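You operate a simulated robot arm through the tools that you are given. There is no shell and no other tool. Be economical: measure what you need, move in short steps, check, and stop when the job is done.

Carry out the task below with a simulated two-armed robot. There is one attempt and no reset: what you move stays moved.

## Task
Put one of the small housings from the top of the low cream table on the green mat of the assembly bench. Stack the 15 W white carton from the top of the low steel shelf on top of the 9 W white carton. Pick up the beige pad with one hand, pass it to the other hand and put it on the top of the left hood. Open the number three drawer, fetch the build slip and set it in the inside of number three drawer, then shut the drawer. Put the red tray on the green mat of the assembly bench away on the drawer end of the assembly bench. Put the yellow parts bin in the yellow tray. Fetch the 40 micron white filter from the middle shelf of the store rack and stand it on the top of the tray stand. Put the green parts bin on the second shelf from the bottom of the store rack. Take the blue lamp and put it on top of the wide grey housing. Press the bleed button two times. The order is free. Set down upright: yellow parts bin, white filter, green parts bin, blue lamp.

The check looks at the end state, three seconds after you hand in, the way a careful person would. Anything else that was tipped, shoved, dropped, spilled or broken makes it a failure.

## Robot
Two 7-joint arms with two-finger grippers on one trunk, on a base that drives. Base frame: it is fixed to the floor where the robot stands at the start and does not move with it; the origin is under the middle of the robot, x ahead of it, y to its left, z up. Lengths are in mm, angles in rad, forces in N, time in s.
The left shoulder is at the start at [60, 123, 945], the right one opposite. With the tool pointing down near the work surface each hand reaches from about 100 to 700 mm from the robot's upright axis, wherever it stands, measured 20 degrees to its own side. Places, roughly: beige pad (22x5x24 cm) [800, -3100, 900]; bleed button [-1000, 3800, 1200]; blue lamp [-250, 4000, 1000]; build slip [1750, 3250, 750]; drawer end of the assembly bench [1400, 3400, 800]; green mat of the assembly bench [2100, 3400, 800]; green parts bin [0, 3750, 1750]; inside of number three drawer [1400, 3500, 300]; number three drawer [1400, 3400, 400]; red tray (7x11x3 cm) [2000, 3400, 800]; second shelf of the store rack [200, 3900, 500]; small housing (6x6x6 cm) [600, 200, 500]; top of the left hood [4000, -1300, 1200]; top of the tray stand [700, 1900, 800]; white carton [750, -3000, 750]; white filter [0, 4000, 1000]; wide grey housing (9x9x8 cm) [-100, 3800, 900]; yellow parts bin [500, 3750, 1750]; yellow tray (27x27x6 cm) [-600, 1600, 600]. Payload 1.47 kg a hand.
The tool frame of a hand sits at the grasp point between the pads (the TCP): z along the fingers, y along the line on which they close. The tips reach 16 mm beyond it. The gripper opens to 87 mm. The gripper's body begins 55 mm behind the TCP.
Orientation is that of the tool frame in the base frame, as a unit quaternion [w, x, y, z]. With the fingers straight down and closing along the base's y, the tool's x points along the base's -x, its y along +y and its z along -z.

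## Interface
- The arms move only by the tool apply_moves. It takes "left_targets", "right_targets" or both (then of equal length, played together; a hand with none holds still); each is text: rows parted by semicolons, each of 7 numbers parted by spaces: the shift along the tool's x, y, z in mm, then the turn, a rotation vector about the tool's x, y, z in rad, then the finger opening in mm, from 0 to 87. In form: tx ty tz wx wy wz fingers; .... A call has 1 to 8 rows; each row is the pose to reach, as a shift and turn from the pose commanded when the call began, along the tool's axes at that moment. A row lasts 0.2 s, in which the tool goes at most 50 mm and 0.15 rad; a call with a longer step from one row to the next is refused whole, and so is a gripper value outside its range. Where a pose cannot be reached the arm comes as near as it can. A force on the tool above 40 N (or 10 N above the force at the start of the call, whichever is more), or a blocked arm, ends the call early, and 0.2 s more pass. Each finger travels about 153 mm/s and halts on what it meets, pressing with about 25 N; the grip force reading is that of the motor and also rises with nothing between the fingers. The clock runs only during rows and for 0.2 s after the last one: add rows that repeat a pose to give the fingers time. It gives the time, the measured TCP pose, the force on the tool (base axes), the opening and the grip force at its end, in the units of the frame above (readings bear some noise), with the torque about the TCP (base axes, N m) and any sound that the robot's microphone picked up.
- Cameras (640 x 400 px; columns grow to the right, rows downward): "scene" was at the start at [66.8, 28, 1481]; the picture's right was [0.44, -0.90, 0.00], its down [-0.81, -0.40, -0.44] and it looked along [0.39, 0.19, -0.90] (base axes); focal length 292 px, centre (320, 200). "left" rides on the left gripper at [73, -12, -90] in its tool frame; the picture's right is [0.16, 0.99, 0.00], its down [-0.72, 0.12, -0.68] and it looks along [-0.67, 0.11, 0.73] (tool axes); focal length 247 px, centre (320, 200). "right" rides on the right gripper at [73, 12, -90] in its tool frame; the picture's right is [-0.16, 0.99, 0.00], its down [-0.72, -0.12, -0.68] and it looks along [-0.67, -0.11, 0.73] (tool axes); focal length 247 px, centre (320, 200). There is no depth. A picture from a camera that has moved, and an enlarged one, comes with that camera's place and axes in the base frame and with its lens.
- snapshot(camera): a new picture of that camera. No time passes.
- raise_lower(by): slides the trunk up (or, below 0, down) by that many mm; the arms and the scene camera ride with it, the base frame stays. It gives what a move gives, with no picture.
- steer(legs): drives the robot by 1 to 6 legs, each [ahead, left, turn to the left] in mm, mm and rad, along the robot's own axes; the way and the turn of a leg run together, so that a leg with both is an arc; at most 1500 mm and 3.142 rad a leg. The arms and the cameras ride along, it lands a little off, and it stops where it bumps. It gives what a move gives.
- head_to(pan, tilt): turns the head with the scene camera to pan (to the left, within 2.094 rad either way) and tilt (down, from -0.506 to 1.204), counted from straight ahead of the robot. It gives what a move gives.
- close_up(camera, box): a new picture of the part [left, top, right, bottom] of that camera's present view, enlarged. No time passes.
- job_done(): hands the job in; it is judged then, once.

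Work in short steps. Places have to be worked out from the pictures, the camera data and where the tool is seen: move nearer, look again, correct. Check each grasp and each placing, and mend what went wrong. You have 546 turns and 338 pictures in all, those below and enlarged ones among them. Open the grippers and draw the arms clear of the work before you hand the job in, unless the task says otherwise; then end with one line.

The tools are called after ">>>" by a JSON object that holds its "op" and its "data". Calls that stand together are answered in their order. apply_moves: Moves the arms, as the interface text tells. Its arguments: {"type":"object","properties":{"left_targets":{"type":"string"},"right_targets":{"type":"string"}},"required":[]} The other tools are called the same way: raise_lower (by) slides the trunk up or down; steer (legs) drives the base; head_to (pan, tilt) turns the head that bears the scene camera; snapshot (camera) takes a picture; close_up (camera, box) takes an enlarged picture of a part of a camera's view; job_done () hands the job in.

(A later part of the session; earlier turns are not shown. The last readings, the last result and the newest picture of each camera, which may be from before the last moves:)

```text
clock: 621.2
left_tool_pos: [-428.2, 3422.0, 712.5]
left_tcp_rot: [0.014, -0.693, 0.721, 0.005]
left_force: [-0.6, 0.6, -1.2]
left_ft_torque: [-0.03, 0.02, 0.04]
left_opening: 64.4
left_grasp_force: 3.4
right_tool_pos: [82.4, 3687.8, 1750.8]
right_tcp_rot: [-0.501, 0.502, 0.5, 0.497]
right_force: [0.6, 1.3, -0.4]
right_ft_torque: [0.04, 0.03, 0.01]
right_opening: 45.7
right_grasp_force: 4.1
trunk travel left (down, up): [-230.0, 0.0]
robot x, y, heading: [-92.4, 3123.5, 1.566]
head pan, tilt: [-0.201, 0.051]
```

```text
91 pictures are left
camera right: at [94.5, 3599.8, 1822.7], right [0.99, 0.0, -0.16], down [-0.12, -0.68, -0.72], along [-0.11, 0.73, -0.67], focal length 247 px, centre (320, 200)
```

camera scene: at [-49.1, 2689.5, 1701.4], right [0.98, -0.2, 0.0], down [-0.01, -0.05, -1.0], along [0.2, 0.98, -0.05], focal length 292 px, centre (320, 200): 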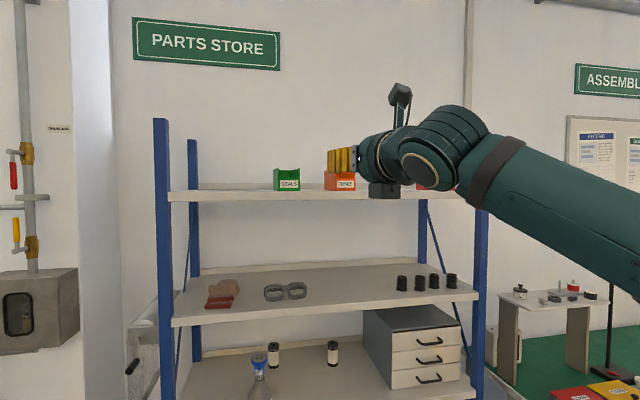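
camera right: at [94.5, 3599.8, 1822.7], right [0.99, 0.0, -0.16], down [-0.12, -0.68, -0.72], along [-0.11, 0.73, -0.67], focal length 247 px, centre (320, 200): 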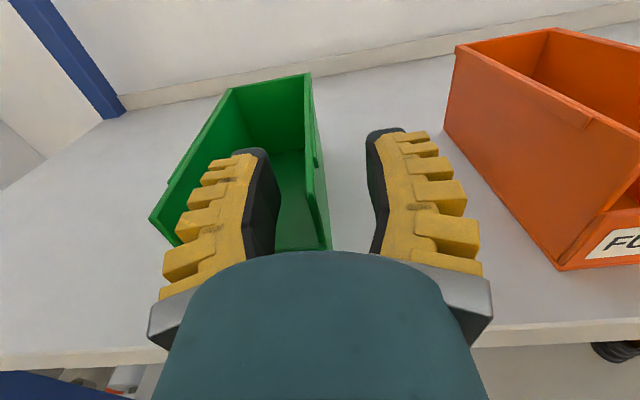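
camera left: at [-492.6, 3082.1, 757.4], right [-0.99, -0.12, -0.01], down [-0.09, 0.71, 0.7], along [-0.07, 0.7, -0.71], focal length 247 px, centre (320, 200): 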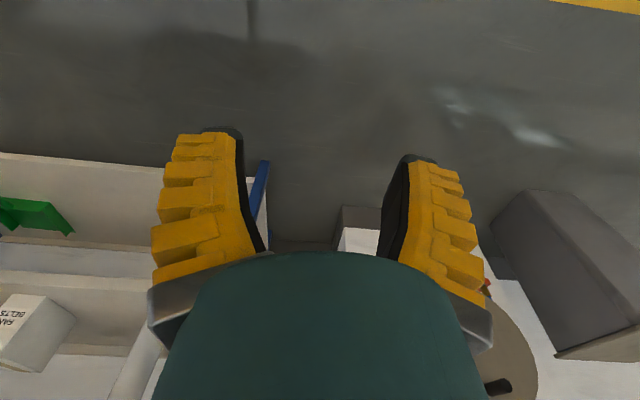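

The right wall is between the fingers. Close and lift.

>>> {"op": "apply_moves", "data": {"right_targets": "0 0 0 0 0 0 25; 0 0 0 0 0 0 10; 0 0 0 0 0 0 0; 0 0 0 0 0 0 0; 0 0 0 0 0 0 0"}}

>>> {"op": "apply_moves", "data": {"right_targets": "8 0 0 0 0 0 0; 16 0 0 0 0 0 0; 24 0 0 0 0 0 0; 30 0 0 0 0 0 0"}}

>>> {"op": "snapshot", "data": {"camera": "right"}}

>>> {"op": "snapshot", "data": {"camera": "scene"}}

```text
clock: 622.4
left_tool_pos: [-427.9, 3419.7, 713.5]
left_tcp_rot: [0.015, -0.694, 0.72, 0.005]
left_force: [-0.3, -0.1, -0.1]
left_ft_torque: [-0.02, 0.02, 0.03]
left_opening: 64.6
left_grasp_force: 3.5
right_tool_pos: [82.8, 3685.3, 1751.2]
right_tcp_rot: [-0.501, 0.502, 0.5, 0.497]
right_force: [-0.8, -0.1, -0.1]
right_ft_torque: [0.09, -0.08, -0.01]
right_opening: 6.0
right_grasp_force: 25.2
trunk travel left (down, up): [-230.0, 0.0]
robot x, y, heading: [-92.0, 3122.6, 1.571]
head pan, tilt: [-0.201, 0.051]
```

```text
clock: 623.4
left_tool_pos: [-428.1, 3419.1, 713.2]
left_tcp_rot: [0.014, -0.693, 0.721, 0.006]
left_force: [-0.5, 0.5, -0.7]
left_ft_torque: [0.0, -0.03, -0.01]
left_opening: 64.5
left_grasp_force: 3.3
right_tool_pos: [83.4, 3685.4, 1782.3]
right_tcp_rot: [-0.501, 0.502, 0.5, 0.497]
right_force: [0.0, -0.3, -1.0]
right_ft_torque: [-0.09, -0.06, 0.01]
right_opening: 6.0
right_grasp_force: 25.4
trunk travel left (down, up): [-230.0, 0.0]
robot x, y, heading: [-92.2, 3125.8, 1.566]
head pan, tilt: [-0.201, 0.051]
```

```text
90 pictures are left
camera right: at [94.9, 3598.0, 1853.7], right [0.99, 0.0, -0.16], down [-0.12, -0.68, -0.72], along [-0.11, 0.73, -0.67], focal length 247 px, centre (320, 200)
```

right: 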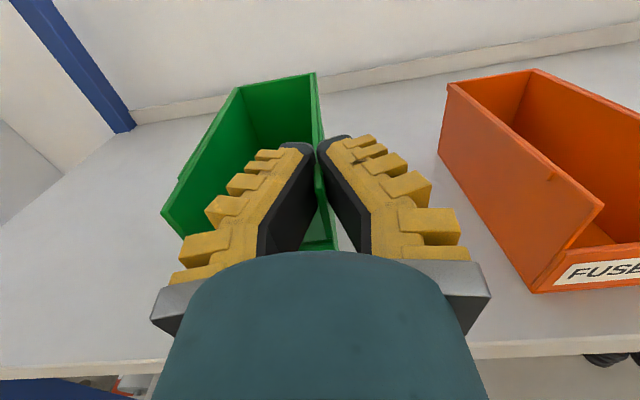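

```text
89 pictures are left
camera scene: at [-72.7, 3223.4, 1701.4], right [0.98, -0.2, 0.0], down [-0.01, -0.05, -1.0], along [0.2, 0.98, -0.05], focal length 292 px, centre (320, 200)
```

scene: 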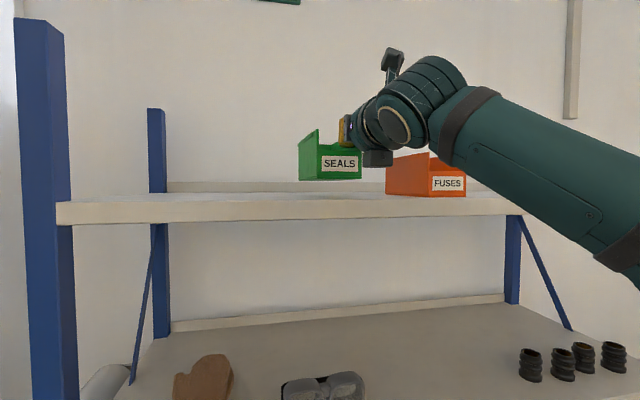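

Held securely. Back out and lower the arm in stages.

>>> {"op": "steer", "data": {"legs": [[-560, 0, 0]]}}

>>> {"op": "apply_moves", "data": {"right_targets": "-48 0 0 0 0 0 0; -96 0 0 0 0 0 0; -144 0 0 0 0 0 0; -192 0 0 0 0 0 0; -240 0 0 0 0 0 0; -288 0 0 0 0 0 0; -336 0 0 0 0 0 0; -384 0 0 0 0 0 0"}}

>>> {"op": "apply_moves", "data": {"right_targets": "-48 0 0 0 0 0 0; -96 0 0 0 0 0 0; -144 0 0 0 0 0 0; -192 0 0 0 0 0 0; -240 0 0 0 0 0 0; -288 0 0 0 0 0 0; -336 0 0 0 0 0 0; -384 0 0 0 0 0 0"}}

>>> {"op": "raise_lower", "data": {"by": -215}}

>>> {"op": "head_to", "data": {"pan": -0.1, "tilt": 0.7}}

>>> {"op": "snapshot", "data": {"camera": "scene"}}

```text
clock: 626.6
left_tool_pos: [-426.6, 2859.2, 713.1]
left_tcp_rot: [0.014, -0.694, 0.72, 0.007]
left_force: [-0.6, -1.0, 0.6]
left_ft_torque: [0.0, 0.0, -0.01]
left_opening: 64.5
left_grasp_force: 3.7
right_tool_pos: [83.0, 3125.8, 1780.8]
right_tcp_rot: [0.501, -0.501, -0.5, -0.497]
right_force: [0.2, -0.5, -1.9]
right_ft_torque: [-0.11, -0.03, 0.0]
right_opening: 5.8
right_grasp_force: 25.1
trunk travel left (down, up): [-230.0, 0.0]
robot x, y, heading: [-88.6, 2564.5, 1.575]
head pan, tilt: [-0.201, 0.051]
```

```text
clock: 628.4
left_tool_pos: [-428.1, 2859.9, 712.6]
left_tcp_rot: [0.014, -0.694, 0.72, 0.005]
left_force: [-1.3, -0.8, 0.0]
left_ft_torque: [-0.02, 0.01, 0.0]
left_opening: 64.6
left_grasp_force: 3.3
right_tool_pos: [79.9, 3127.4, 1396.6]
right_tcp_rot: [-0.502, 0.502, 0.5, 0.496]
right_force: [0.3, -0.2, -1.1]
right_ft_torque: [-0.1, -0.07, 0.0]
right_opening: 6.3
right_grasp_force: 24.9
trunk travel left (down, up): [-230.0, 0.0]
robot x, y, heading: [-87.9, 2560.5, 1.572]
head pan, tilt: [-0.201, 0.051]
```

```text
clock: 630.2
left_tool_pos: [-426.9, 2859.8, 713.6]
left_tcp_rot: [0.015, -0.694, 0.72, 0.007]
left_force: [0.1, 0.1, 0.9]
left_ft_torque: [0.01, 0.04, -0.01]
left_opening: 64.5
left_grasp_force: 3.2
right_tool_pos: [218.8, 3125.1, 1102.1]
right_tcp_rot: [-0.505, 0.49, 0.533, 0.47]
right_force: [-2.7, 0.5, -4.5]
right_ft_torque: [0.17, 0.01, -0.14]
right_opening: 5.8
right_grasp_force: 24.9
right hand out of reach, approached as far as the arm can: row 2, 3, 4, 5, 6, 7, 8
trunk travel left (down, up): [-230.0, 0.0]
robot x, y, heading: [-91.5, 2564.4, 1.57]
head pan, tilt: [-0.201, 0.051]
```

```text
clock: 632.5
left_tool_pos: [-426.9, 2860.2, 498.4]
left_tcp_rot: [0.015, -0.694, 0.72, 0.006]
left_force: [-0.5, 0.6, 0.2]
left_ft_torque: [-0.01, 0.01, -0.03]
left_opening: 64.5
left_grasp_force: 2.9
right_tool_pos: [217.5, 3124.2, 887.0]
right_tcp_rot: [-0.508, 0.494, 0.529, 0.467]
right_force: [-0.5, -0.8, -1.5]
right_ft_torque: [-0.07, -0.1, 0.03]
right_opening: 6.0
right_grasp_force: 24.8
trunk travel left (down, up): [-15.0, 215.0]
robot x, y, heading: [-93.1, 2562.8, 1.576]
head pan, tilt: [-0.201, 0.051]
```

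```text
clock: 633.5
left_tool_pos: [-427.6, 2859.1, 497.6]
left_tcp_rot: [0.015, -0.694, 0.719, 0.006]
left_force: [0.2, -0.1, 0.4]
left_ft_torque: [0.02, -0.01, 0.01]
left_opening: 64.6
left_grasp_force: 3.1
right_tool_pos: [217.4, 3124.0, 886.7]
right_tcp_rot: [-0.509, 0.493, 0.529, 0.467]
right_force: [0.6, 1.0, -1.2]
right_ft_torque: [-0.11, -0.09, 0.01]
right_opening: 5.8
right_grasp_force: 25.0
trunk travel left (down, up): [-15.0, 215.0]
robot x, y, heading: [-90.7, 2562.1, 1.571]
head pan, tilt: [-0.099, 0.7]
```

```text
88 pictures are left
camera scene: at [-81.8, 2658.9, 1427.2], right [1.0, -0.1, 0.0], down [-0.06, -0.64, -0.77], along [0.08, 0.76, -0.64], focal length 292 px, centre (320, 200)
```

scene: 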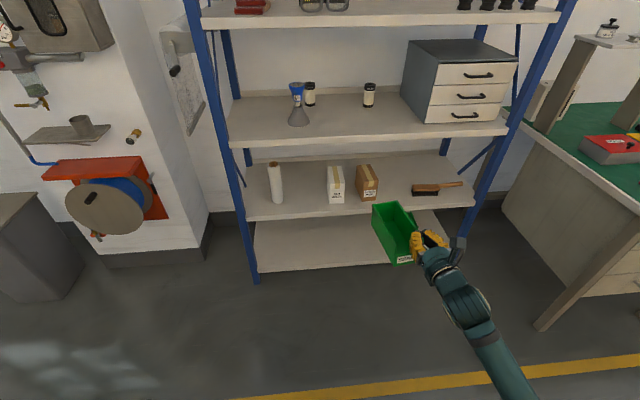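

Bin still held. The widest free space on the second shelf is between the tube and the white box (x≈-149…65). Drive west 229 mm and lower the hand to z≈655.

>>> {"op": "steer", "data": {"legs": [[0, 229, 0]]}}

>>> {"op": "apply_moves", "data": {"right_targets": "-45 0 0 0 0 0 0; -90 0 0 -0.04 0.02 0 0; -135 0 0 -0.078 0.046 0 0; -180 0 0 -0.078 0.046 0 0; -225 0 0 -0.078 0.046 0 0; -232 0 0 -0.078 0.046 0 0"}}

>>> {"op": "snapshot", "data": {"camera": "right"}}

>>> {"op": "snapshot", "data": {"camera": "scene"}}

```text
clock: 636.2
left_tool_pos: [-660.6, 2860.8, 497.5]
left_tcp_rot: [0.014, -0.693, 0.721, 0.005]
left_force: [0.2, -0.4, -0.9]
left_ft_torque: [0.03, -0.01, -0.02]
left_opening: 65.0
left_grasp_force: 3.0
right_tool_pos: [-16.2, 3125.0, 886.9]
right_tcp_rot: [-0.508, 0.494, 0.529, 0.467]
right_force: [0.3, 0.0, -1.7]
right_ft_torque: [-0.11, -0.07, -0.01]
right_opening: 6.0
right_grasp_force: 24.8
trunk travel left (down, up): [-15.0, 215.0]
robot x, y, heading: [-324.3, 2560.3, 1.566]
head pan, tilt: [-0.099, 0.7]
```

```text
clock: 637.6
left_tool_pos: [-660.4, 2861.0, 497.9]
left_tcp_rot: [0.015, -0.693, 0.721, 0.005]
left_force: [0.7, 0.0, -1.0]
left_ft_torque: [-0.03, 0.0, -0.02]
left_opening: 64.4
left_grasp_force: 3.1
right_tool_pos: [78.5, 3093.0, 697.4]
right_tcp_rot: [-0.509, 0.493, 0.522, 0.475]
right_force: [-0.6, 0.0, -1.8]
right_ft_torque: [-0.08, -0.04, 0.01]
right_opening: 6.1
right_grasp_force: 24.8
right hand out of reach, approached as far as the arm can: row 1, 2, 3, 4, 5, 6
trunk travel left (down, up): [-15.0, 215.0]
robot x, y, heading: [-325.7, 2561.4, 1.569]
head pan, tilt: [-0.099, 0.7]
```

```text
87 pictures are left
camera right: at [95.5, 3008.3, 772.4], right [0.98, 0.06, -0.17], down [-0.08, -0.71, -0.7], along [-0.16, 0.7, -0.69], focal length 247 px, centre (320, 200)
```

right: 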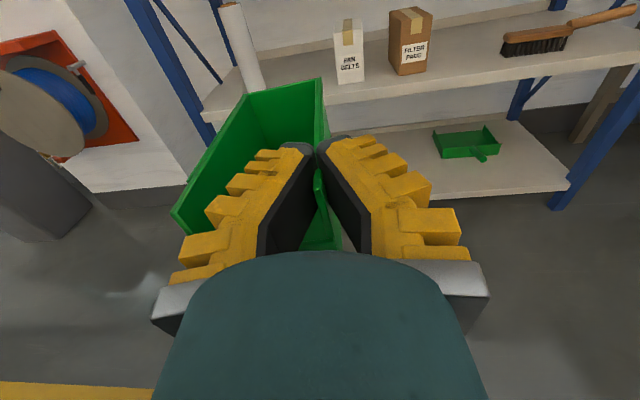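

```text
86 pictures are left
camera scene: at [-315.8, 2658.8, 1427.2], right [0.99, -0.1, 0.0], down [-0.06, -0.64, -0.76], along [0.08, 0.76, -0.64], focal length 292 px, centre (320, 200)
```

scene: 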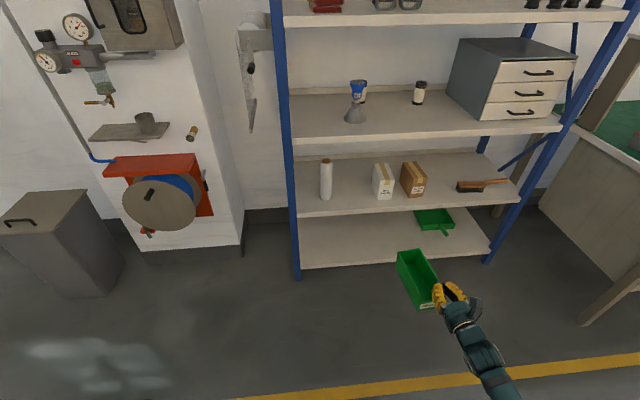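

The arm drifts outward as it goes lower. Try another 50 mm down.

>>> {"op": "apply_moves", "data": {"right_targets": "-20 20 0 0 0 0 0; -40 40 0 0 0 0 0; -55 60 0 0 0 0 0; -55 60 0 0 0 0 0"}}

>>> {"op": "raise_lower", "data": {"by": -15}}

```text
clock: 638.6
left_tool_pos: [-660.4, 2859.8, 497.7]
left_tcp_rot: [0.014, -0.693, 0.721, 0.005]
left_force: [0.7, 0.1, 0.3]
left_ft_torque: [-0.01, 0.01, 0.01]
left_opening: 64.7
left_grasp_force: 3.3
right_tool_pos: [140.2, 3094.5, 643.0]
right_tcp_rot: [-0.51, 0.493, 0.522, 0.474]
right_force: [-0.1, -0.3, -1.7]
right_ft_torque: [-0.07, -0.08, 0.01]
right_opening: 6.0
right_grasp_force: 24.9
trunk travel left (down, up): [-15.0, 215.0]
robot x, y, heading: [-325.9, 2569.2, 1.567]
head pan, tilt: [-0.099, 0.7]
```

```text
clock: 639.2
left_tool_pos: [-660.1, 2858.7, 483.5]
left_tcp_rot: [0.015, -0.693, 0.72, 0.005]
left_force: [-0.2, 0.3, -0.3]
left_ft_torque: [0.03, 0.04, -0.01]
left_opening: 64.4
left_grasp_force: 3.3
right_tool_pos: [140.6, 3095.3, 629.2]
right_tcp_rot: [-0.509, 0.493, 0.521, 0.475]
right_force: [-0.3, 0.9, -0.7]
right_ft_torque: [-0.11, -0.07, 0.01]
right_opening: 6.3
right_grasp_force: 24.6
trunk travel left (down, up): [0.0, 230.0]
robot x, y, heading: [-326.9, 2562.8, 1.57]
head pan, tilt: [-0.099, 0.7]
```

At this posture the low height works (z 629). Raise the trunk 25 mm for entry, and drive toward the gap.

>>> {"op": "raise_lower", "data": {"by": 25}}

>>> {"op": "steer", "data": {"legs": [[0, 155, 0], [330, 0, 0]]}}

>>> {"op": "snapshot", "data": {"camera": "right"}}

>>> {"op": "snapshot", "data": {"camera": "scene"}}

```text
clock: 639.9
left_tool_pos: [-660.1, 2861.3, 507.5]
left_tcp_rot: [0.014, -0.693, 0.721, 0.006]
left_force: [0.1, -1.2, -0.6]
left_ft_torque: [0.0, 0.01, 0.0]
left_opening: 64.6
left_grasp_force: 3.7
right_tool_pos: [140.3, 3095.0, 654.0]
right_tcp_rot: [-0.509, 0.493, 0.521, 0.475]
right_force: [-0.9, 0.0, -1.4]
right_ft_torque: [-0.12, -0.06, 0.01]
right_opening: 6.3
right_grasp_force: 25.2
trunk travel left (down, up): [-25.0, 205.0]
robot x, y, heading: [-328.9, 2563.6, 1.567]
head pan, tilt: [-0.099, 0.7]
```

```text
clock: 643.7
left_tool_pos: [-820.4, 3182.6, 508.2]
left_tcp_rot: [0.015, -0.697, 0.717, 0.005]
left_force: [-0.1, 0.0, 0.9]
left_ft_torque: [0.01, 0.0, 0.03]
left_opening: 64.6
left_grasp_force: 3.1
right_tool_pos: [-21.7, 3424.5, 654.2]
right_tcp_rot: [-0.512, 0.49, 0.524, 0.472]
right_force: [-0.3, -0.1, -1.6]
right_ft_torque: [-0.13, -0.05, -0.01]
right_opening: 5.7
right_grasp_force: 25.5
trunk travel left (down, up): [-25.0, 205.0]
robot x, y, heading: [-482.1, 2890.6, 1.582]
head pan, tilt: [-0.099, 0.7]
```

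```text
85 pictures are left
camera right: at [-3.6, 3340.3, 728.3], right [0.98, 0.07, -0.17], down [-0.07, -0.71, -0.7], along [-0.16, 0.7, -0.69], focal length 247 px, centre (320, 200)
```

right: 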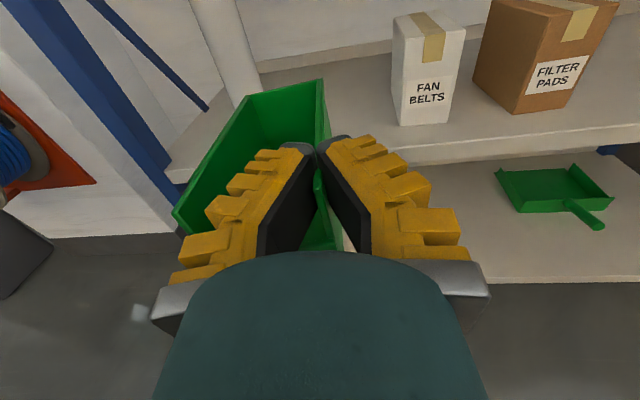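

```text
84 pictures are left
camera scene: at [-472.9, 2984.6, 1437.1], right [1.0, -0.09, 0.0], down [-0.06, -0.64, -0.76], along [0.07, 0.76, -0.64], focal length 292 px, centre (320, 200)
```

scene: 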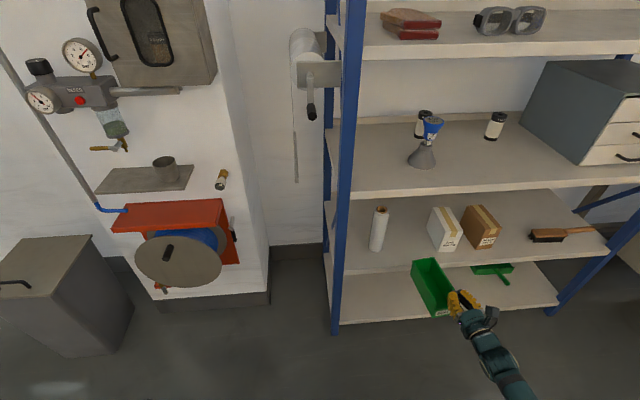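

Path clear: white box front-left at [57,3658]. Drive in 245 mm.

>>> {"op": "steer", "data": {"legs": [[160, 0, -0.012], [85, 0, 0]]}}

>>> {"op": "snapshot", "data": {"camera": "right"}}

>>> {"op": "close_up", "data": {"camera": "scene", "box": [300, 150, 560, 330]}}

```text
clock: 645.8
left_tool_pos: [-816.6, 3427.8, 507.4]
left_tcp_rot: [0.015, -0.693, 0.721, 0.006]
left_force: [-0.6, 0.3, -0.5]
left_ft_torque: [-0.02, -0.01, 0.0]
left_opening: 64.4
left_grasp_force: 3.1
right_tool_pos: [-14.3, 3661.1, 652.0]
right_tcp_rot: [-0.509, 0.493, 0.521, 0.476]
right_force: [-0.6, 0.1, -1.1]
right_ft_torque: [-0.12, -0.04, 0.02]
right_opening: 5.7
right_grasp_force: 25.1
trunk travel left (down, up): [-25.0, 205.0]
robot x, y, heading: [-486.5, 3127.7, 1.567]
head pan, tilt: [-0.099, 0.7]
```

```text
83 pictures are left
camera right: at [1.8, 3575.8, 728.1], right [0.98, 0.06, -0.17], down [-0.08, -0.71, -0.7], along [-0.16, 0.7, -0.69], focal length 247 px, centre (320, 200)
```

right: 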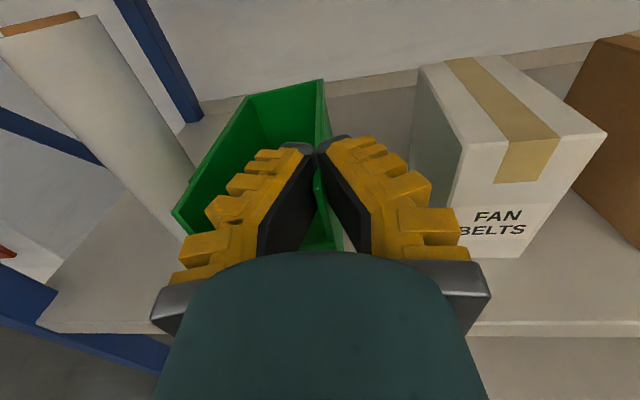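

```text
2.22 times, centred on (430, 240) of scene
camera zoom: at [-471.8, 3226.1, 1437.1], right [0.99, -0.1, 0.0], down [-0.07, -0.64, -0.76], along [0.08, 0.76, -0.64], focal length 649 px, centre (76, 111)
```

zoom: 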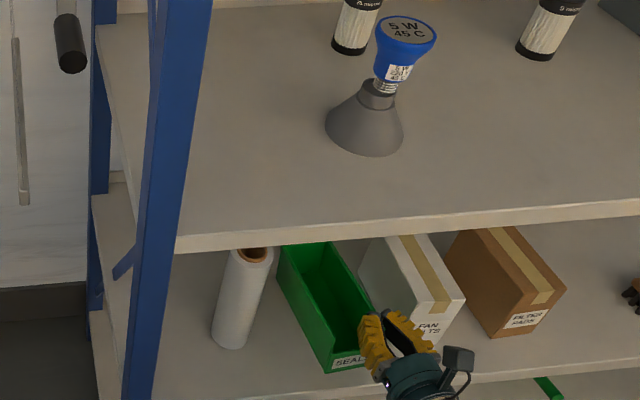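

Bin sits between tube (x≈-163) and white box (x≈57) with margin. Lower with the trunk, then the arm.

>>> {"op": "raise_lower", "data": {"by": -25}}

>>> {"op": "apply_moves", "data": {"right_targets": "-5 0 0 0 0 0 0; -10 0 0 0 0 0 0; -14 0 0 0 0 0 0"}}

```text
clock: 646.5
left_tool_pos: [-816.7, 3426.9, 482.0]
left_tcp_rot: [0.015, -0.693, 0.721, 0.006]
left_force: [-0.5, -0.3, 0.6]
left_ft_torque: [0.0, 0.01, -0.02]
left_opening: 64.7
left_grasp_force: 3.3
right_tool_pos: [-15.4, 3660.8, 627.8]
right_tcp_rot: [-0.509, 0.494, 0.521, 0.475]
right_force: [0.4, 0.0, -1.7]
right_ft_torque: [-0.07, -0.04, 0.01]
right_opening: 5.8
right_grasp_force: 24.8
trunk travel left (down, up): [0.0, 230.0]
robot x, y, heading: [-479.7, 3129.8, 1.566]
head pan, tilt: [-0.099, 0.7]
```

```text
clock: 647.3
left_tool_pos: [-817.6, 3428.6, 483.6]
left_tcp_rot: [0.016, -0.692, 0.721, 0.005]
left_force: [-0.2, -0.6, 0.0]
left_ft_torque: [0.01, 0.01, 0.0]
left_opening: 64.5
left_grasp_force: 2.8
right_tool_pos: [-15.9, 3659.7, 614.6]
right_tcp_rot: [-0.51, 0.493, 0.522, 0.474]
right_force: [0.0, 0.4, -1.6]
right_ft_torque: [-0.09, -0.08, 0.01]
right_opening: 6.1
right_grasp_force: 24.8
trunk travel left (down, up): [0.0, 230.0]
robot x, y, heading: [-479.6, 3128.1, 1.567]
head pan, tilt: [-0.099, 0.7]
```

>>> {"op": "apply_moves", "data": {"right_targets": "-6 0 0 0 0 0 0; -12 0 0 0 0 0 0; -18 0 0 0 0 0 0; -24 0 0 0 0 0 0"}}

```text
clock: 648.3
left_tool_pos: [-816.4, 3427.4, 482.0]
left_tcp_rot: [0.015, -0.692, 0.722, 0.005]
left_force: [-0.2, -0.9, 0.1]
left_ft_torque: [-0.02, -0.01, 0.0]
left_opening: 64.7
left_grasp_force: 3.5
right_tool_pos: [-16.0, 3659.4, 592.9]
right_tcp_rot: [-0.51, 0.492, 0.52, 0.477]
right_force: [0.7, -1.6, 18.1]
right_ft_torque: [-0.08, -0.04, 0.0]
right_opening: 6.3
right_grasp_force: 24.8
trunk travel left (down, up): [0.0, 230.0]
robot x, y, heading: [-484.5, 3129.3, 1.565]
head pan, tilt: [-0.099, 0.7]
```

Contact. Open to ~26 mm and drive straight back.

>>> {"op": "apply_moves", "data": {"right_targets": "1 0 0 0 0 0 12; 2 0 0 0 0 0 20; 3 0 0 0 0 0 22; 3 0 0 0 0 0 22"}}

>>> {"op": "steer", "data": {"legs": [[-300, 0, 0]]}}

>>> {"op": "close_up", "data": {"camera": "scene", "box": [300, 100, 560, 280]}}

>>> {"op": "snapshot", "data": {"camera": "right"}}

```text
clock: 649.3
left_tool_pos: [-817.5, 3428.6, 483.3]
left_tcp_rot: [0.015, -0.693, 0.721, 0.006]
left_force: [0.1, 0.0, -0.3]
left_ft_torque: [0.03, -0.01, 0.0]
left_opening: 64.3
left_grasp_force: 3.5
right_tool_pos: [-16.2, 3658.8, 592.0]
right_tcp_rot: [-0.509, 0.493, 0.522, 0.475]
right_force: [-0.7, 0.2, 0.6]
right_ft_torque: [0.0, 0.0, 0.03]
right_opening: 28.3
right_grasp_force: 4.4
trunk travel left (down, up): [0.0, 230.0]
robot x, y, heading: [-484.6, 3129.8, 1.566]
head pan, tilt: [-0.099, 0.7]
```

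```text
clock: 651.3
left_tool_pos: [-818.0, 3126.9, 483.8]
left_tcp_rot: [0.015, -0.695, 0.719, 0.006]
left_force: [0.1, 0.0, 0.1]
left_ft_torque: [-0.01, 0.03, 0.04]
left_opening: 64.4
left_grasp_force: 3.3
right_tool_pos: [-19.0, 3362.9, 593.1]
right_tcp_rot: [-0.51, 0.492, 0.522, 0.474]
right_force: [0.3, -0.4, 0.5]
right_ft_torque: [-0.03, 0.03, 0.02]
right_opening: 28.4
right_grasp_force: 4.8
trunk travel left (down, up): [0.0, 230.0]
robot x, y, heading: [-483.1, 2835.0, 1.576]
head pan, tilt: [-0.099, 0.7]
```

```text
2.22 times, centred on (430, 190) of scene
camera zoom: at [-472.4, 2926.4, 1412.2], right [1.0, -0.1, 0.0], down [-0.06, -0.64, -0.77], along [0.07, 0.76, -0.64], focal length 649 px, centre (76, 222)
```

zoom: 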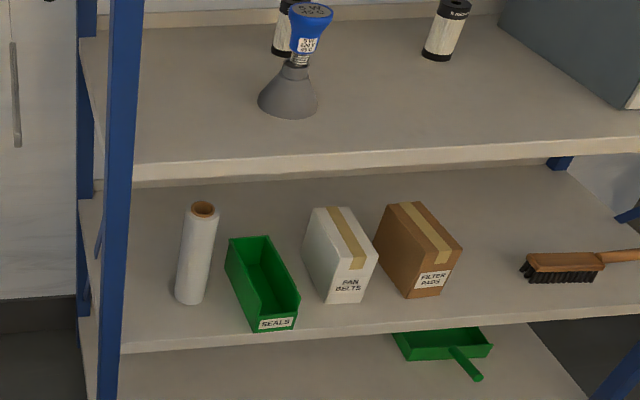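

```text
80 pictures are left
camera right: at [-0.6, 3278.0, 667.8], right [0.98, 0.06, -0.16], down [-0.07, -0.71, -0.7], along [-0.16, 0.7, -0.69], focal length 247 px, centre (320, 200)
```

right: 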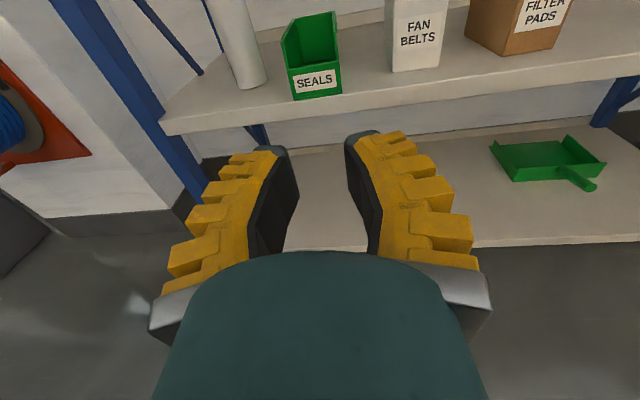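

The green bin stands upright on the second shelf. Now the other side of the hall. Raise trunk and tuck both hands high for the trip.

>>> {"op": "raise_lower", "data": {"by": 200}}

>>> {"op": "apply_moves", "data": {"right_targets": "30 -20 -20 0 0 0 30; 60 -40 -40 0 0 0 30; 90 -60 -60 0 0 0 30; 120 -80 -80 0 0 0 30; 150 -100 -100 0 0 0 30; 180 -120 -120 0 0 0 30; 210 -140 -140 0 0 0 30; 240 -160 -160 0 0 0 30", "left_targets": "0 0 -40 0 0 0 60; 0 0 -80 0 0 0 60; 0 0 -120 0 0 0 60; 0 0 -160 0 0 0 60; 0 0 -200 0 0 0 60; 0 0 -240 0 0 0 60; 0 0 -280 0 0 0 60; 0 0 -310 0 0 0 60"}}

>>> {"op": "steer", "data": {"legs": [[-400, 0, 0], [0, 1400, 0]]}}

```text
clock: 653.5
left_tool_pos: [-818.2, 3126.3, 682.9]
left_tcp_rot: [0.015, -0.694, 0.72, 0.006]
left_force: [-0.1, -0.2, -0.4]
left_ft_torque: [0.0, -0.01, 0.03]
left_opening: 64.7
left_grasp_force: 3.2
right_tool_pos: [-18.7, 3363.7, 792.5]
right_tcp_rot: [-0.51, 0.492, 0.522, 0.474]
right_force: [-0.1, -0.1, -0.3]
right_ft_torque: [-0.03, 0.01, -0.03]
right_opening: 28.3
right_grasp_force: 5.1
trunk travel left (down, up): [-200.0, 30.0]
robot x, y, heading: [-481.0, 2831.0, 1.573]
head pan, tilt: [-0.099, 0.7]
```

```text
clock: 655.3
left_tool_pos: [-821.8, 3116.6, 995.0]
left_tcp_rot: [0.014, -0.694, 0.72, 0.005]
left_force: [0.8, -0.7, -0.6]
left_ft_torque: [0.01, 0.01, 0.01]
left_opening: 64.6
left_grasp_force: 3.8
right_tool_pos: [-152.9, 3227.5, 1026.7]
right_tcp_rot: [-0.51, 0.493, 0.522, 0.474]
right_force: [-0.4, 0.7, 0.5]
right_ft_torque: [0.01, 0.01, -0.01]
right_opening: 36.2
right_grasp_force: 4.0
right hand out of reach, approached as far as the arm can: row 7, 8
trunk travel left (down, up): [-200.0, 30.0]
robot x, y, heading: [-480.4, 2833.6, 1.578]
head pan, tilt: [-0.099, 0.7]
```

```text
clock: 669.8
left_tool_pos: [-2224.8, 2696.1, 993.8]
left_tcp_rot: [0.016, -0.699, 0.714, 0.006]
left_force: [0.1, 0.0, 0.1]
left_ft_torque: [0.01, -0.02, -0.01]
left_opening: 64.6
left_grasp_force: 3.6
right_tool_pos: [-1558.0, 2817.0, 1026.7]
right_tcp_rot: [-0.513, 0.489, 0.526, 0.47]
right_force: [-0.4, 0.4, -0.3]
right_ft_torque: [0.01, -0.02, 0.01]
right_opening: 36.1
right_grasp_force: 4.4
trunk travel left (down, up): [-200.0, 30.0]
robot x, y, heading: [-1880.4, 2414.8, 1.587]
head pan, tilt: [-0.099, 0.7]
```

Continue: back to y≈2070, then west past the trolley.

>>> {"op": "steer", "data": {"legs": [[-342, 0, -0.015], [0, 1000, 0]]}}

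>>> {"op": "steer", "data": {"legs": [[0, 880, 0]]}}

```text
clock: 680.7
left_tool_pos: [-3220.6, 2346.5, 994.4]
left_tcp_rot: [0.015, -0.698, 0.716, 0.006]
left_force: [0.6, -0.2, 0.4]
left_ft_torque: [-0.01, 0.02, 0.02]
left_opening: 64.3
left_grasp_force: 2.7
right_tool_pos: [-2552.5, 2466.3, 1026.7]
right_tcp_rot: [-0.512, 0.489, 0.525, 0.471]
right_force: [-0.5, 0.1, 0.3]
right_ft_torque: [-0.03, 0.0, 0.01]
right_opening: 35.8
right_grasp_force: 4.4
trunk travel left (down, up): [-200.0, 30.0]
robot x, y, heading: [-2875.0, 2065.9, 1.582]
head pan, tilt: [-0.099, 0.7]
```

```text
clock: 688.8
left_tool_pos: [-4095.6, 2343.7, 992.9]
left_tcp_rot: [0.015, -0.694, 0.72, 0.006]
left_force: [-0.6, -0.3, 0.4]
left_ft_torque: [-0.01, 0.02, 0.01]
left_opening: 64.7
left_grasp_force: 3.4
right_tool_pos: [-3425.1, 2454.0, 1027.0]
right_tcp_rot: [-0.51, 0.492, 0.522, 0.474]
right_force: [0.2, -0.1, 0.2]
right_ft_torque: [-0.04, 0.0, -0.02]
right_opening: 35.9
right_grasp_force: 4.0
trunk travel left (down, up): [-200.0, 30.0]
robot x, y, heading: [-3758.5, 2058.9, 1.577]
head pan, tilt: [-0.099, 0.7]
```

Past the trolley. Drive south along x≈-3750 to y≈-2150 and turn east.

>>> {"op": "steer", "data": {"legs": [[-1450, 0, 0], [-1450, 0, 0], [-1300, 0, 0], [0, 0, -1.575]]}}

>>> {"op": "head_to", "data": {"pan": -0.2, "tilt": 0.2}}

>>> {"op": "snapshot", "data": {"camera": "scene"}}

```text
clock: 691.3
left_tool_pos: [-4101.5, 2082.8, 991.2]
left_tcp_rot: [0.015, -0.7, 0.714, 0.003]
left_force: [-0.3, -0.4, 1.0]
left_ft_torque: [0.02, 0.02, -0.01]
left_opening: 64.5
left_grasp_force: 2.9
right_tool_pos: [-3443.6, 2207.5, 1028.5]
right_tcp_rot: [-0.521, 0.482, 0.53, 0.465]
right_force: [-0.6, -0.4, 0.2]
right_ft_torque: [-0.01, 0.01, -0.02]
right_opening: 36.2
right_grasp_force: 4.6
trunk travel left (down, up): [-200.0, 30.0]
robot x, y, heading: [-3754.2, 1802.2, 1.585]
head pan, tilt: [-0.099, 0.7]
stopped in leg 1: the robot was blocked; the commanded pose is now the measured one
```

```text
clock: 692.2
left_tool_pos: [-4101.1, 2083.1, 991.6]
left_tcp_rot: [0.015, -0.699, 0.715, 0.003]
left_force: [-0.7, -0.6, 0.1]
left_ft_torque: [-0.03, 0.01, 0.02]
left_opening: 64.5
left_grasp_force: 3.2
right_tool_pos: [-3443.1, 2207.8, 1028.5]
right_tcp_rot: [-0.52, 0.483, 0.529, 0.466]
right_force: [-0.2, 0.4, -1.0]
right_ft_torque: [0.02, -0.01, 0.01]
right_opening: 35.9
right_grasp_force: 4.4
trunk travel left (down, up): [-200.0, 30.0]
robot x, y, heading: [-3752.6, 1803.7, 1.581]
head pan, tilt: [-0.201, 0.201]
```

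```text
79 pictures are left
camera scene: at [-3739.5, 1909.1, 1656.9], right [0.98, -0.19, 0.0], down [-0.03, -0.2, -0.98], along [0.18, 0.96, -0.21], focal length 292 px, centre (320, 200)
```

scene: 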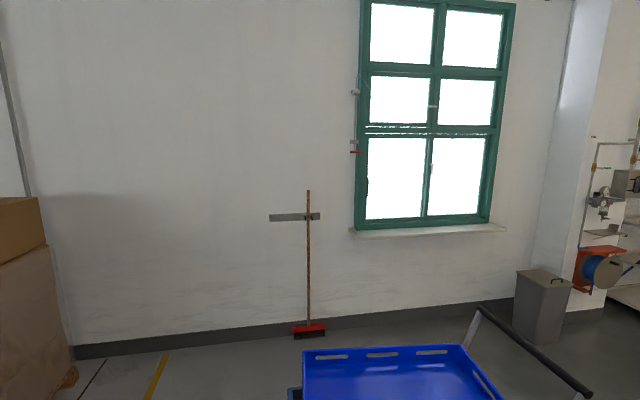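

The right elbow probably met the counter's end. Move west 450 mm before going south.

>>> {"op": "steer", "data": {"legs": [[40, 0, 0], [0, 450, 0]]}}

>>> {"op": "steer", "data": {"legs": [[-1450, 0, -0.01], [-1450, 0, 0], [-1050, 0, 0], [0, 0, -1.575]]}}

>>> {"op": "head_to", "data": {"pan": -0.2, "tilt": 0.2}}

>>> {"op": "snapshot", "data": {"camera": "scene"}}

```text
clock: 697.2
left_tool_pos: [-4544.0, 2112.3, 993.3]
left_tcp_rot: [0.013, -0.699, 0.715, 0.006]
left_force: [0.0, 0.0, 0.5]
left_ft_torque: [0.0, 0.0, -0.03]
left_opening: 64.7
left_grasp_force: 3.0
right_tool_pos: [-3886.2, 2236.0, 1028.9]
right_tcp_rot: [-0.522, 0.482, 0.527, 0.466]
right_force: [0.0, -0.8, 1.2]
right_ft_torque: [0.01, 0.02, 0.0]
right_opening: 35.9
right_grasp_force: 4.3
trunk travel left (down, up): [-200.0, 30.0]
robot x, y, heading: [-4195.4, 1829.2, 1.588]
head pan, tilt: [-0.201, 0.201]
```

```text
clock: 720.0
left_tool_pos: [-3794.4, -1756.9, 993.5]
left_tcp_rot: [0.014, -0.024, 1.0, -0.006]
left_force: [-0.5, -0.5, -1.0]
left_ft_torque: [0.03, 0.0, -0.02]
left_opening: 64.7
left_grasp_force: 3.3
right_tool_pos: [-3625.5, -2405.6, 1028.8]
right_tcp_rot: [-0.064, 0.712, 0.057, 0.697]
right_force: [-0.7, 0.0, 0.4]
right_ft_torque: [-0.01, -0.03, 0.0]
right_opening: 36.2
right_grasp_force: 4.1
trunk travel left (down, up): [-200.0, 30.0]
robot x, y, heading: [-4050.6, -2119.6, 0.079]
head pan, tilt: [-0.201, 0.201]
```

```text
clock: 720.6
left_tool_pos: [-3794.0, -1757.9, 994.0]
left_tcp_rot: [0.015, -0.024, 1.0, -0.005]
left_force: [0.0, 0.8, 0.1]
left_ft_torque: [-0.04, -0.01, 0.0]
left_opening: 64.7
left_grasp_force: 3.8
right_tool_pos: [-3624.0, -2406.3, 1029.5]
right_tcp_rot: [-0.064, 0.713, 0.056, 0.696]
right_force: [0.6, 0.1, 0.3]
right_ft_torque: [0.01, 0.01, -0.02]
right_opening: 36.1
right_grasp_force: 4.2
trunk travel left (down, up): [-200.0, 30.0]
robot x, y, heading: [-4054.6, -2119.9, 0.082]
head pan, tilt: [-0.201, 0.201]
```

```text
78 pictures are left
camera scene: at [-3947.0, -2129.5, 1657.6], right [-0.12, -0.99, 0.0], down [-0.2, 0.02, -0.98], along [0.97, -0.11, -0.2], focal length 292 px, centre (320, 200)
```

scene: 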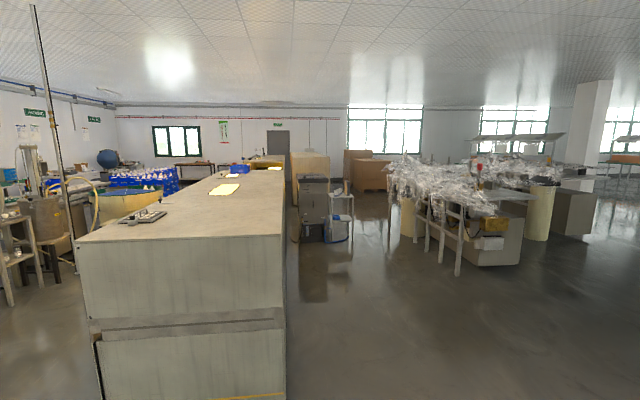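

The low steel shelf is visible beyond the oven near [850,-3080], aisle y −2100…−3800 is free. Drive there and look.

>>> {"op": "steer", "data": {"legs": [[0, -850, -0.08], [1450, 0, 0], [1450, 0, 0], [700, 0, 0]]}}

>>> {"op": "head_to", "data": {"pan": 0, "tilt": 0.45}}

>>> {"op": "snapshot", "data": {"camera": "scene"}}

```text
clock: 745.5
left_tool_pos: [-157.9, -2537.8, 994.8]
left_tcp_rot: [0.014, 0.0, 1.0, -0.005]
left_force: [0.4, 0.5, -0.2]
left_ft_torque: [-0.02, -0.02, -0.02]
left_opening: 64.7
left_grasp_force: 3.4
right_tool_pos: [-20.4, -3192.7, 1027.9]
right_tcp_rot: [-0.046, 0.713, 0.039, 0.698]
right_force: [0.0, -0.3, -0.2]
right_ft_torque: [0.0, -0.03, 0.03]
right_opening: 36.1
right_grasp_force: 3.9
trunk travel left (down, up): [-200.0, 30.0]
robot x, y, heading: [-433.5, -2888.8, 0.04]
head pan, tilt: [-0.201, 0.201]
```

```text
clock: 746.2
left_tool_pos: [-159.2, -2537.1, 992.9]
left_tcp_rot: [0.014, -0.001, 1.0, -0.006]
left_force: [-0.1, -0.2, 0.9]
left_ft_torque: [-0.01, -0.02, 0.0]
left_opening: 64.5
left_grasp_force: 3.3
right_tool_pos: [-20.9, -3193.3, 1029.9]
right_tcp_rot: [-0.047, 0.713, 0.04, 0.698]
right_force: [0.5, -0.3, -0.1]
right_ft_torque: [-0.03, -0.03, 0.02]
right_opening: 36.2
right_grasp_force: 4.1
trunk travel left (down, up): [-200.0, 30.0]
robot x, y, heading: [-431.9, -2888.1, 0.038]
head pan, tilt: [0.0, 0.45]
```

```text
77 pictures are left
camera scene: at [-329.1, -2883.3, 1634.4], right [0.04, -1.0, 0.0], down [-0.43, -0.02, -0.9], along [0.9, 0.03, -0.43], focal length 292 px, centre (320, 200)
```

scene: 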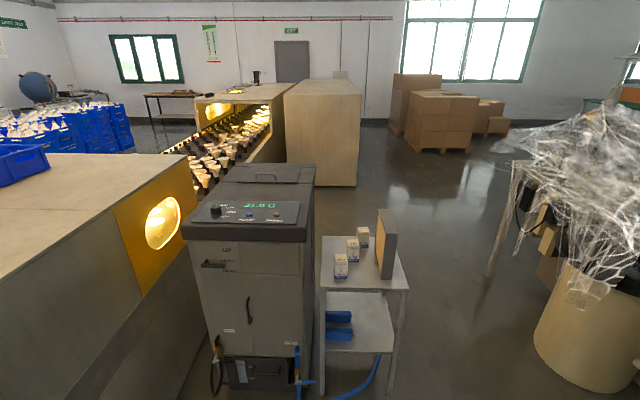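

Zoom in on the steel shelf with cartons and the beige pad.

>>> {"op": "close_up", "data": {"camera": "scene", "box": [300, 190, 430, 300]}}

```text
3.64 times, centred on (365, 245) of scene
camera zoom: at [-329.1, -2883.3, 1634.4], right [0.04, -1.0, 0.0], down [-0.43, -0.02, -0.9], along [0.9, 0.03, -0.43], focal length 1063 px, centre (156, 36)
```

zoom: 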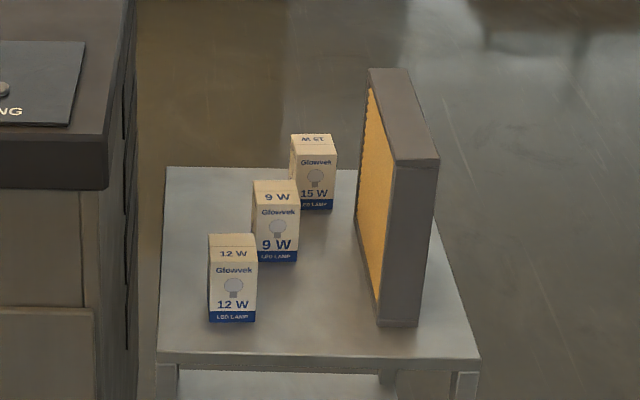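

Plan: take the pad first (tool-down on its top edge), pass it to the left hand, place it; then the cartons. Drive nearer and pitch the right hand to point down.

>>> {"op": "steer", "data": {"legs": [[400, -80, -0.038]]}}

>>> {"op": "apply_moves", "data": {"right_targets": "15 0 10 0 -0.14 0 60; 30 0 20 0 -0.28 0 80; 45 0 30 0 -0.42 0 80; 60 0 40 0 -0.56 0 80; 60 0 50 0 -0.7 0 80; 60 0 60 0 -0.84 0 80; 60 0 60 0 -0.98 0 80; 60 0 60 0 -1.12 0 80"}}

>>> {"op": "apply_moves", "data": {"right_targets": "0 0 0 0 -0.13 0 80; 0 0 0 0 -0.26 0 80; 0 0 0 0 -0.39 0 80; 0 0 0 0 -0.45 0 80; 0 0 0 0 -0.45 0 80"}}

```text
clock: 748.8
left_tool_pos: [255.4, -2619.7, 994.2]
left_tcp_rot: [0.015, 0.02, 1.0, -0.007]
left_force: [-0.2, 0.7, 0.1]
left_ft_torque: [0.0, 0.01, -0.01]
left_opening: 64.8
left_grasp_force: 3.1
right_tool_pos: [366.4, -3281.5, 1030.3]
right_tcp_rot: [-0.033, 0.714, 0.025, 0.699]
right_force: [-0.1, 0.5, -0.2]
right_ft_torque: [-0.01, 0.01, 0.01]
right_opening: 36.1
right_grasp_force: 3.8
trunk travel left (down, up): [-200.0, 30.0]
robot x, y, heading: [-33.0, -2958.5, -0.002]
head pan, tilt: [0.0, 0.45]
```

```text
clock: 750.5
left_tool_pos: [253.7, -2619.2, 994.0]
left_tcp_rot: [0.014, 0.02, 1.0, -0.006]
left_force: [0.2, 0.1, -0.1]
left_ft_torque: [-0.01, 0.02, 0.0]
left_opening: 64.5
left_grasp_force: 3.2
right_tool_pos: [428.0, -3275.4, 1088.6]
right_tcp_rot: [-0.015, 0.976, 0.039, 0.212]
right_force: [0.2, 1.2, -0.3]
right_ft_torque: [0.0, 0.01, -0.05]
right_opening: 81.7
right_grasp_force: 1.2
right hand out of reach, approached as far as the arm can: row 1, 2, 3, 4
trunk travel left (down, up): [-200.0, 30.0]
robot x, y, heading: [-31.7, -2959.7, -0.002]
head pan, tilt: [0.0, 0.45]
```

```text
clock: 751.8
left_tool_pos: [255.0, -2619.2, 993.8]
left_tcp_rot: [0.014, 0.021, 1.0, -0.006]
left_force: [0.0, -0.1, 0.0]
left_ft_torque: [-0.04, 0.01, 0.01]
left_opening: 64.5
left_grasp_force: 3.3
right_tool_pos: [428.6, -3275.4, 1088.7]
right_tcp_rot: [-0.005, 0.999, 0.042, -0.011]
right_force: [-0.9, 1.4, -0.3]
right_ft_torque: [0.02, 0.0, 0.01]
right_opening: 81.6
right_grasp_force: 1.0
trunk travel left (down, up): [-200.0, 30.0]
robot x, y, heading: [-36.6, -2959.9, -0.004]
head pan, tilt: [0.0, 0.45]
```

Tool-down achieved. Drive ahead 300 and shift the hand over the pad; look.

>>> {"op": "steer", "data": {"legs": [[290, 0, 0]]}}

>>> {"op": "apply_moves", "data": {"right_targets": "20 -35 0 0 0 0.04 80; 40 -70 0 0 0 0.084 80; 60 -110 0 0 0 0.084 80; 60 -110 0 0 0 0.084 80"}}

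>>> {"op": "snapshot", "data": {"camera": "right"}}

>>> {"op": "head_to", "data": {"pan": -0.2, "tilt": 0.75}}

>>> {"op": "snapshot", "data": {"camera": "scene"}}

```text
clock: 753.8
left_tool_pos: [528.1, -2621.3, 994.7]
left_tcp_rot: [0.015, 0.019, 1.0, -0.005]
left_force: [-0.7, -0.5, -0.2]
left_ft_torque: [-0.01, -0.05, -0.01]
left_opening: 64.7
left_grasp_force: 3.7
right_tool_pos: [702.3, -3276.6, 1089.6]
right_tcp_rot: [-0.006, 0.999, 0.044, -0.009]
right_force: [0.3, 0.9, 0.1]
right_ft_torque: [-0.01, -0.05, 0.01]
right_opening: 81.7
right_grasp_force: 1.3
trunk travel left (down, up): [-200.0, 30.0]
robot x, y, heading: [242.4, -2959.9, 0.004]
head pan, tilt: [0.0, 0.45]
stopped in leg 1: the robot was blocked; the commanded pose is now the measured one
```

```text
clock: 754.8
left_tool_pos: [526.5, -2620.9, 994.1]
left_tcp_rot: [0.014, 0.019, 1.0, -0.005]
left_force: [-0.2, -0.4, 0.6]
left_ft_torque: [0.0, -0.01, -0.03]
left_opening: 64.6
left_grasp_force: 3.1
right_tool_pos: [755.5, -3162.2, 1089.6]
right_tcp_rot: [-0.006, 1.0, 0.001, -0.01]
right_force: [-0.1, 0.2, 0.3]
right_ft_torque: [-0.01, 0.0, -0.01]
right_opening: 81.4
right_grasp_force: 1.5
trunk travel left (down, up): [-200.0, 30.0]
robot x, y, heading: [241.8, -2961.5, 0.001]
head pan, tilt: [0.0, 0.45]
```

```text
75 pictures are left
camera right: at [829.7, -3174.6, 1176.2], right [-0.16, -0.99, -0.01], down [-0.71, 0.11, 0.7], along [-0.69, 0.12, -0.72], focal length 247 px, centre (320, 200)
```

right: 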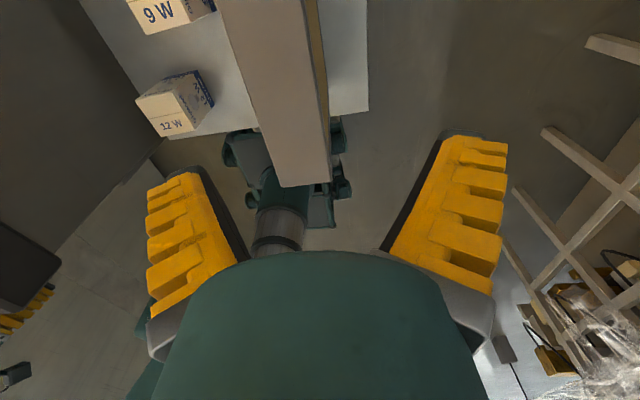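

```text
clock: 755.6
left_tool_pos: [528.0, -2620.7, 994.1]
left_tcp_rot: [0.014, 0.019, 1.0, -0.006]
left_force: [0.0, 1.0, -0.9]
left_ft_torque: [-0.04, 0.0, 0.0]
left_opening: 64.5
left_grasp_force: 2.4
right_tool_pos: [756.0, -3162.6, 1089.2]
right_tcp_rot: [-0.004, 1.0, 0.001, -0.009]
right_force: [-0.4, 0.0, -0.6]
right_ft_torque: [0.03, -0.05, 0.0]
right_opening: 81.6
right_grasp_force: 0.7
trunk travel left (down, up): [-200.0, 30.0]
robot x, y, heading: [244.9, -2961.7, 0.006]
head pan, tilt: [-0.201, 0.75]
```

```text
74 pictures are left
camera scene: at [334.6, -2977.3, 1608.0], right [-0.2, -0.98, 0.0], down [-0.67, 0.14, -0.73], along [0.72, -0.14, -0.68], focal length 292 px, centre (320, 200)
```

scene: 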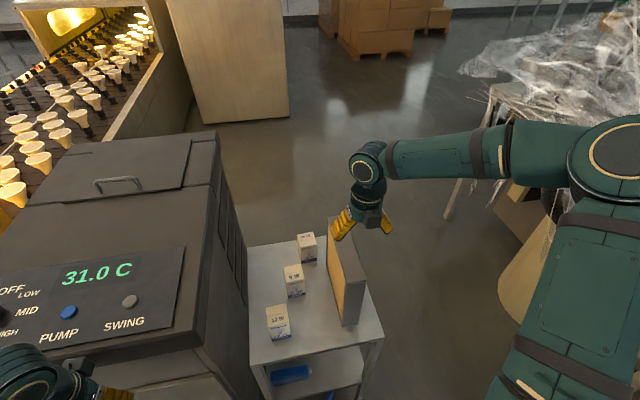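

Pad top z≈993, near edge x≈679, centre y≈-3132. Ease the base back 15 mm and move the right hand over the grasp point.

>>> {"op": "steer", "data": {"legs": [[-15, 0, 0]]}}

>>> {"op": "apply_moves", "data": {"right_targets": "30 -15 10 0 0 0 80; 60 -30 20 0 0 0 80; 78 -30 40 0 0 0 80; 78 -30 60 0 0 0 80"}}

>>> {"op": "snapshot", "data": {"camera": "right"}}

```text
clock: 756.3
left_tool_pos: [513.0, -2621.7, 993.9]
left_tcp_rot: [0.015, 0.018, 1.0, -0.006]
left_force: [-0.4, -0.1, 0.8]
left_ft_torque: [-0.03, -0.03, -0.01]
left_opening: 64.6
left_grasp_force: 3.4
right_tool_pos: [740.3, -3161.7, 1089.2]
right_tcp_rot: [-0.006, 1.0, 0.001, -0.01]
right_force: [-0.1, -0.2, 0.3]
right_ft_torque: [0.01, -0.03, 0.03]
right_opening: 81.6
right_grasp_force: 0.9
trunk travel left (down, up): [-200.0, 30.0]
robot x, y, heading: [227.4, -2960.9, 0.002]
head pan, tilt: [-0.201, 0.75]
```

```text
clock: 757.3
left_tool_pos: [514.3, -2620.7, 993.9]
left_tcp_rot: [0.014, 0.019, 1.0, -0.006]
left_force: [-0.7, -0.2, 0.2]
left_ft_torque: [-0.04, 0.0, 0.0]
left_opening: 64.8
left_grasp_force: 3.4
right_tool_pos: [819.0, -3131.7, 1028.6]
right_tcp_rot: [-0.005, 1.0, 0.001, -0.01]
right_force: [-0.6, 0.1, -0.4]
right_ft_torque: [-0.03, 0.0, 0.0]
right_opening: 81.6
right_grasp_force: 1.1
trunk travel left (down, up): [-200.0, 30.0]
robot x, y, heading: [229.7, -2965.2, 0.005]
head pan, tilt: [-0.201, 0.75]
```

```text
73 pictures are left
camera right: at [893.4, -3142.2, 1115.2], right [-0.15, -0.99, -0.01], down [-0.71, 0.11, 0.7], along [-0.69, 0.11, -0.72], focal length 247 px, centre (320, 200)
```

right: 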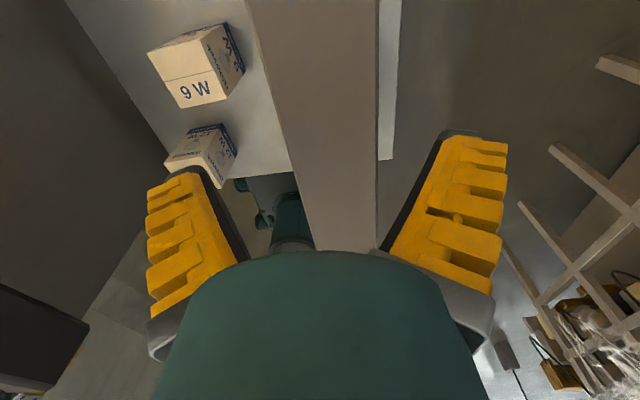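

Aligned. Lower to z≈979 and grip.

>>> {"op": "apply_moves", "data": {"right_targets": "0 0 25 0 0 0 80; 0 0 45 0 0 0 80; 0 0 50 0 0 0 80; 0 0 50 0 0 0 60; 0 0 50 0 0 0 40; 0 0 50 0 0 0 30; 0 0 50 0 0 0 30"}}

>>> {"op": "apply_moves", "data": {"right_targets": "0 0 -15 0 0 0 20; 0 0 -35 0 0 0 20; 0 0 -60 0 0 0 20; 0 0 -60 0 0 0 20"}}

>>> {"op": "snapshot", "data": {"camera": "scene"}}

```text
clock: 758.9
left_tool_pos: [514.2, -2620.5, 994.8]
left_tcp_rot: [0.014, 0.018, 1.0, -0.007]
left_force: [0.4, -0.4, -0.5]
left_ft_torque: [0.02, -0.03, -0.02]
left_opening: 64.5
left_grasp_force: 3.7
right_tool_pos: [817.8, -3130.7, 976.3]
right_tcp_rot: [-0.004, 1.0, 0.001, -0.01]
right_force: [0.1, -0.7, 0.1]
right_ft_torque: [0.02, -0.06, -0.01]
right_opening: 51.2
right_grasp_force: 25.2
trunk travel left (down, up): [-200.0, 30.0]
robot x, y, heading: [226.0, -2962.3, -0.003]
head pan, tilt: [-0.201, 0.75]
```

```text
clock: 759.9
left_tool_pos: [515.3, -2621.4, 993.9]
left_tcp_rot: [0.013, 0.018, 1.0, -0.006]
left_force: [-0.7, -0.4, 0.8]
left_ft_torque: [0.0, -0.01, 0.01]
left_opening: 64.4
left_grasp_force: 3.3
right_tool_pos: [819.3, -3131.5, 1038.6]
right_tcp_rot: [-0.005, 1.0, 0.002, -0.01]
right_force: [-0.8, 0.7, -2.8]
right_ft_torque: [0.01, -0.11, 0.01]
right_opening: 51.2
right_grasp_force: 24.8
trunk travel left (down, up): [-200.0, 30.0]
robot x, y, heading: [229.8, -2959.7, 0.003]
head pan, tilt: [-0.201, 0.75]
```

```text
72 pictures are left
camera scene: at [321.2, -2977.2, 1607.9], right [-0.2, -0.98, 0.0], down [-0.67, 0.14, -0.73], along [0.72, -0.14, -0.68], focal length 292 px, centre (320, 200)
```

scene: 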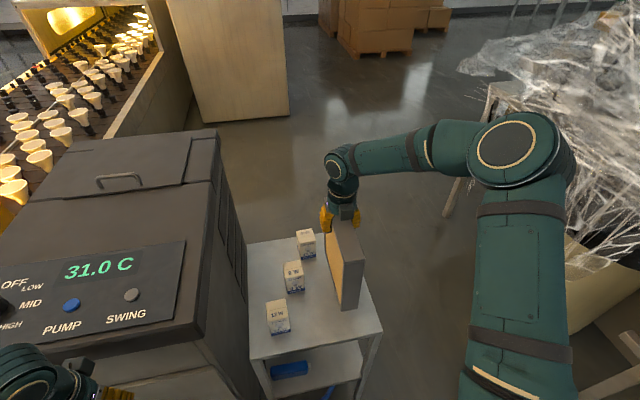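

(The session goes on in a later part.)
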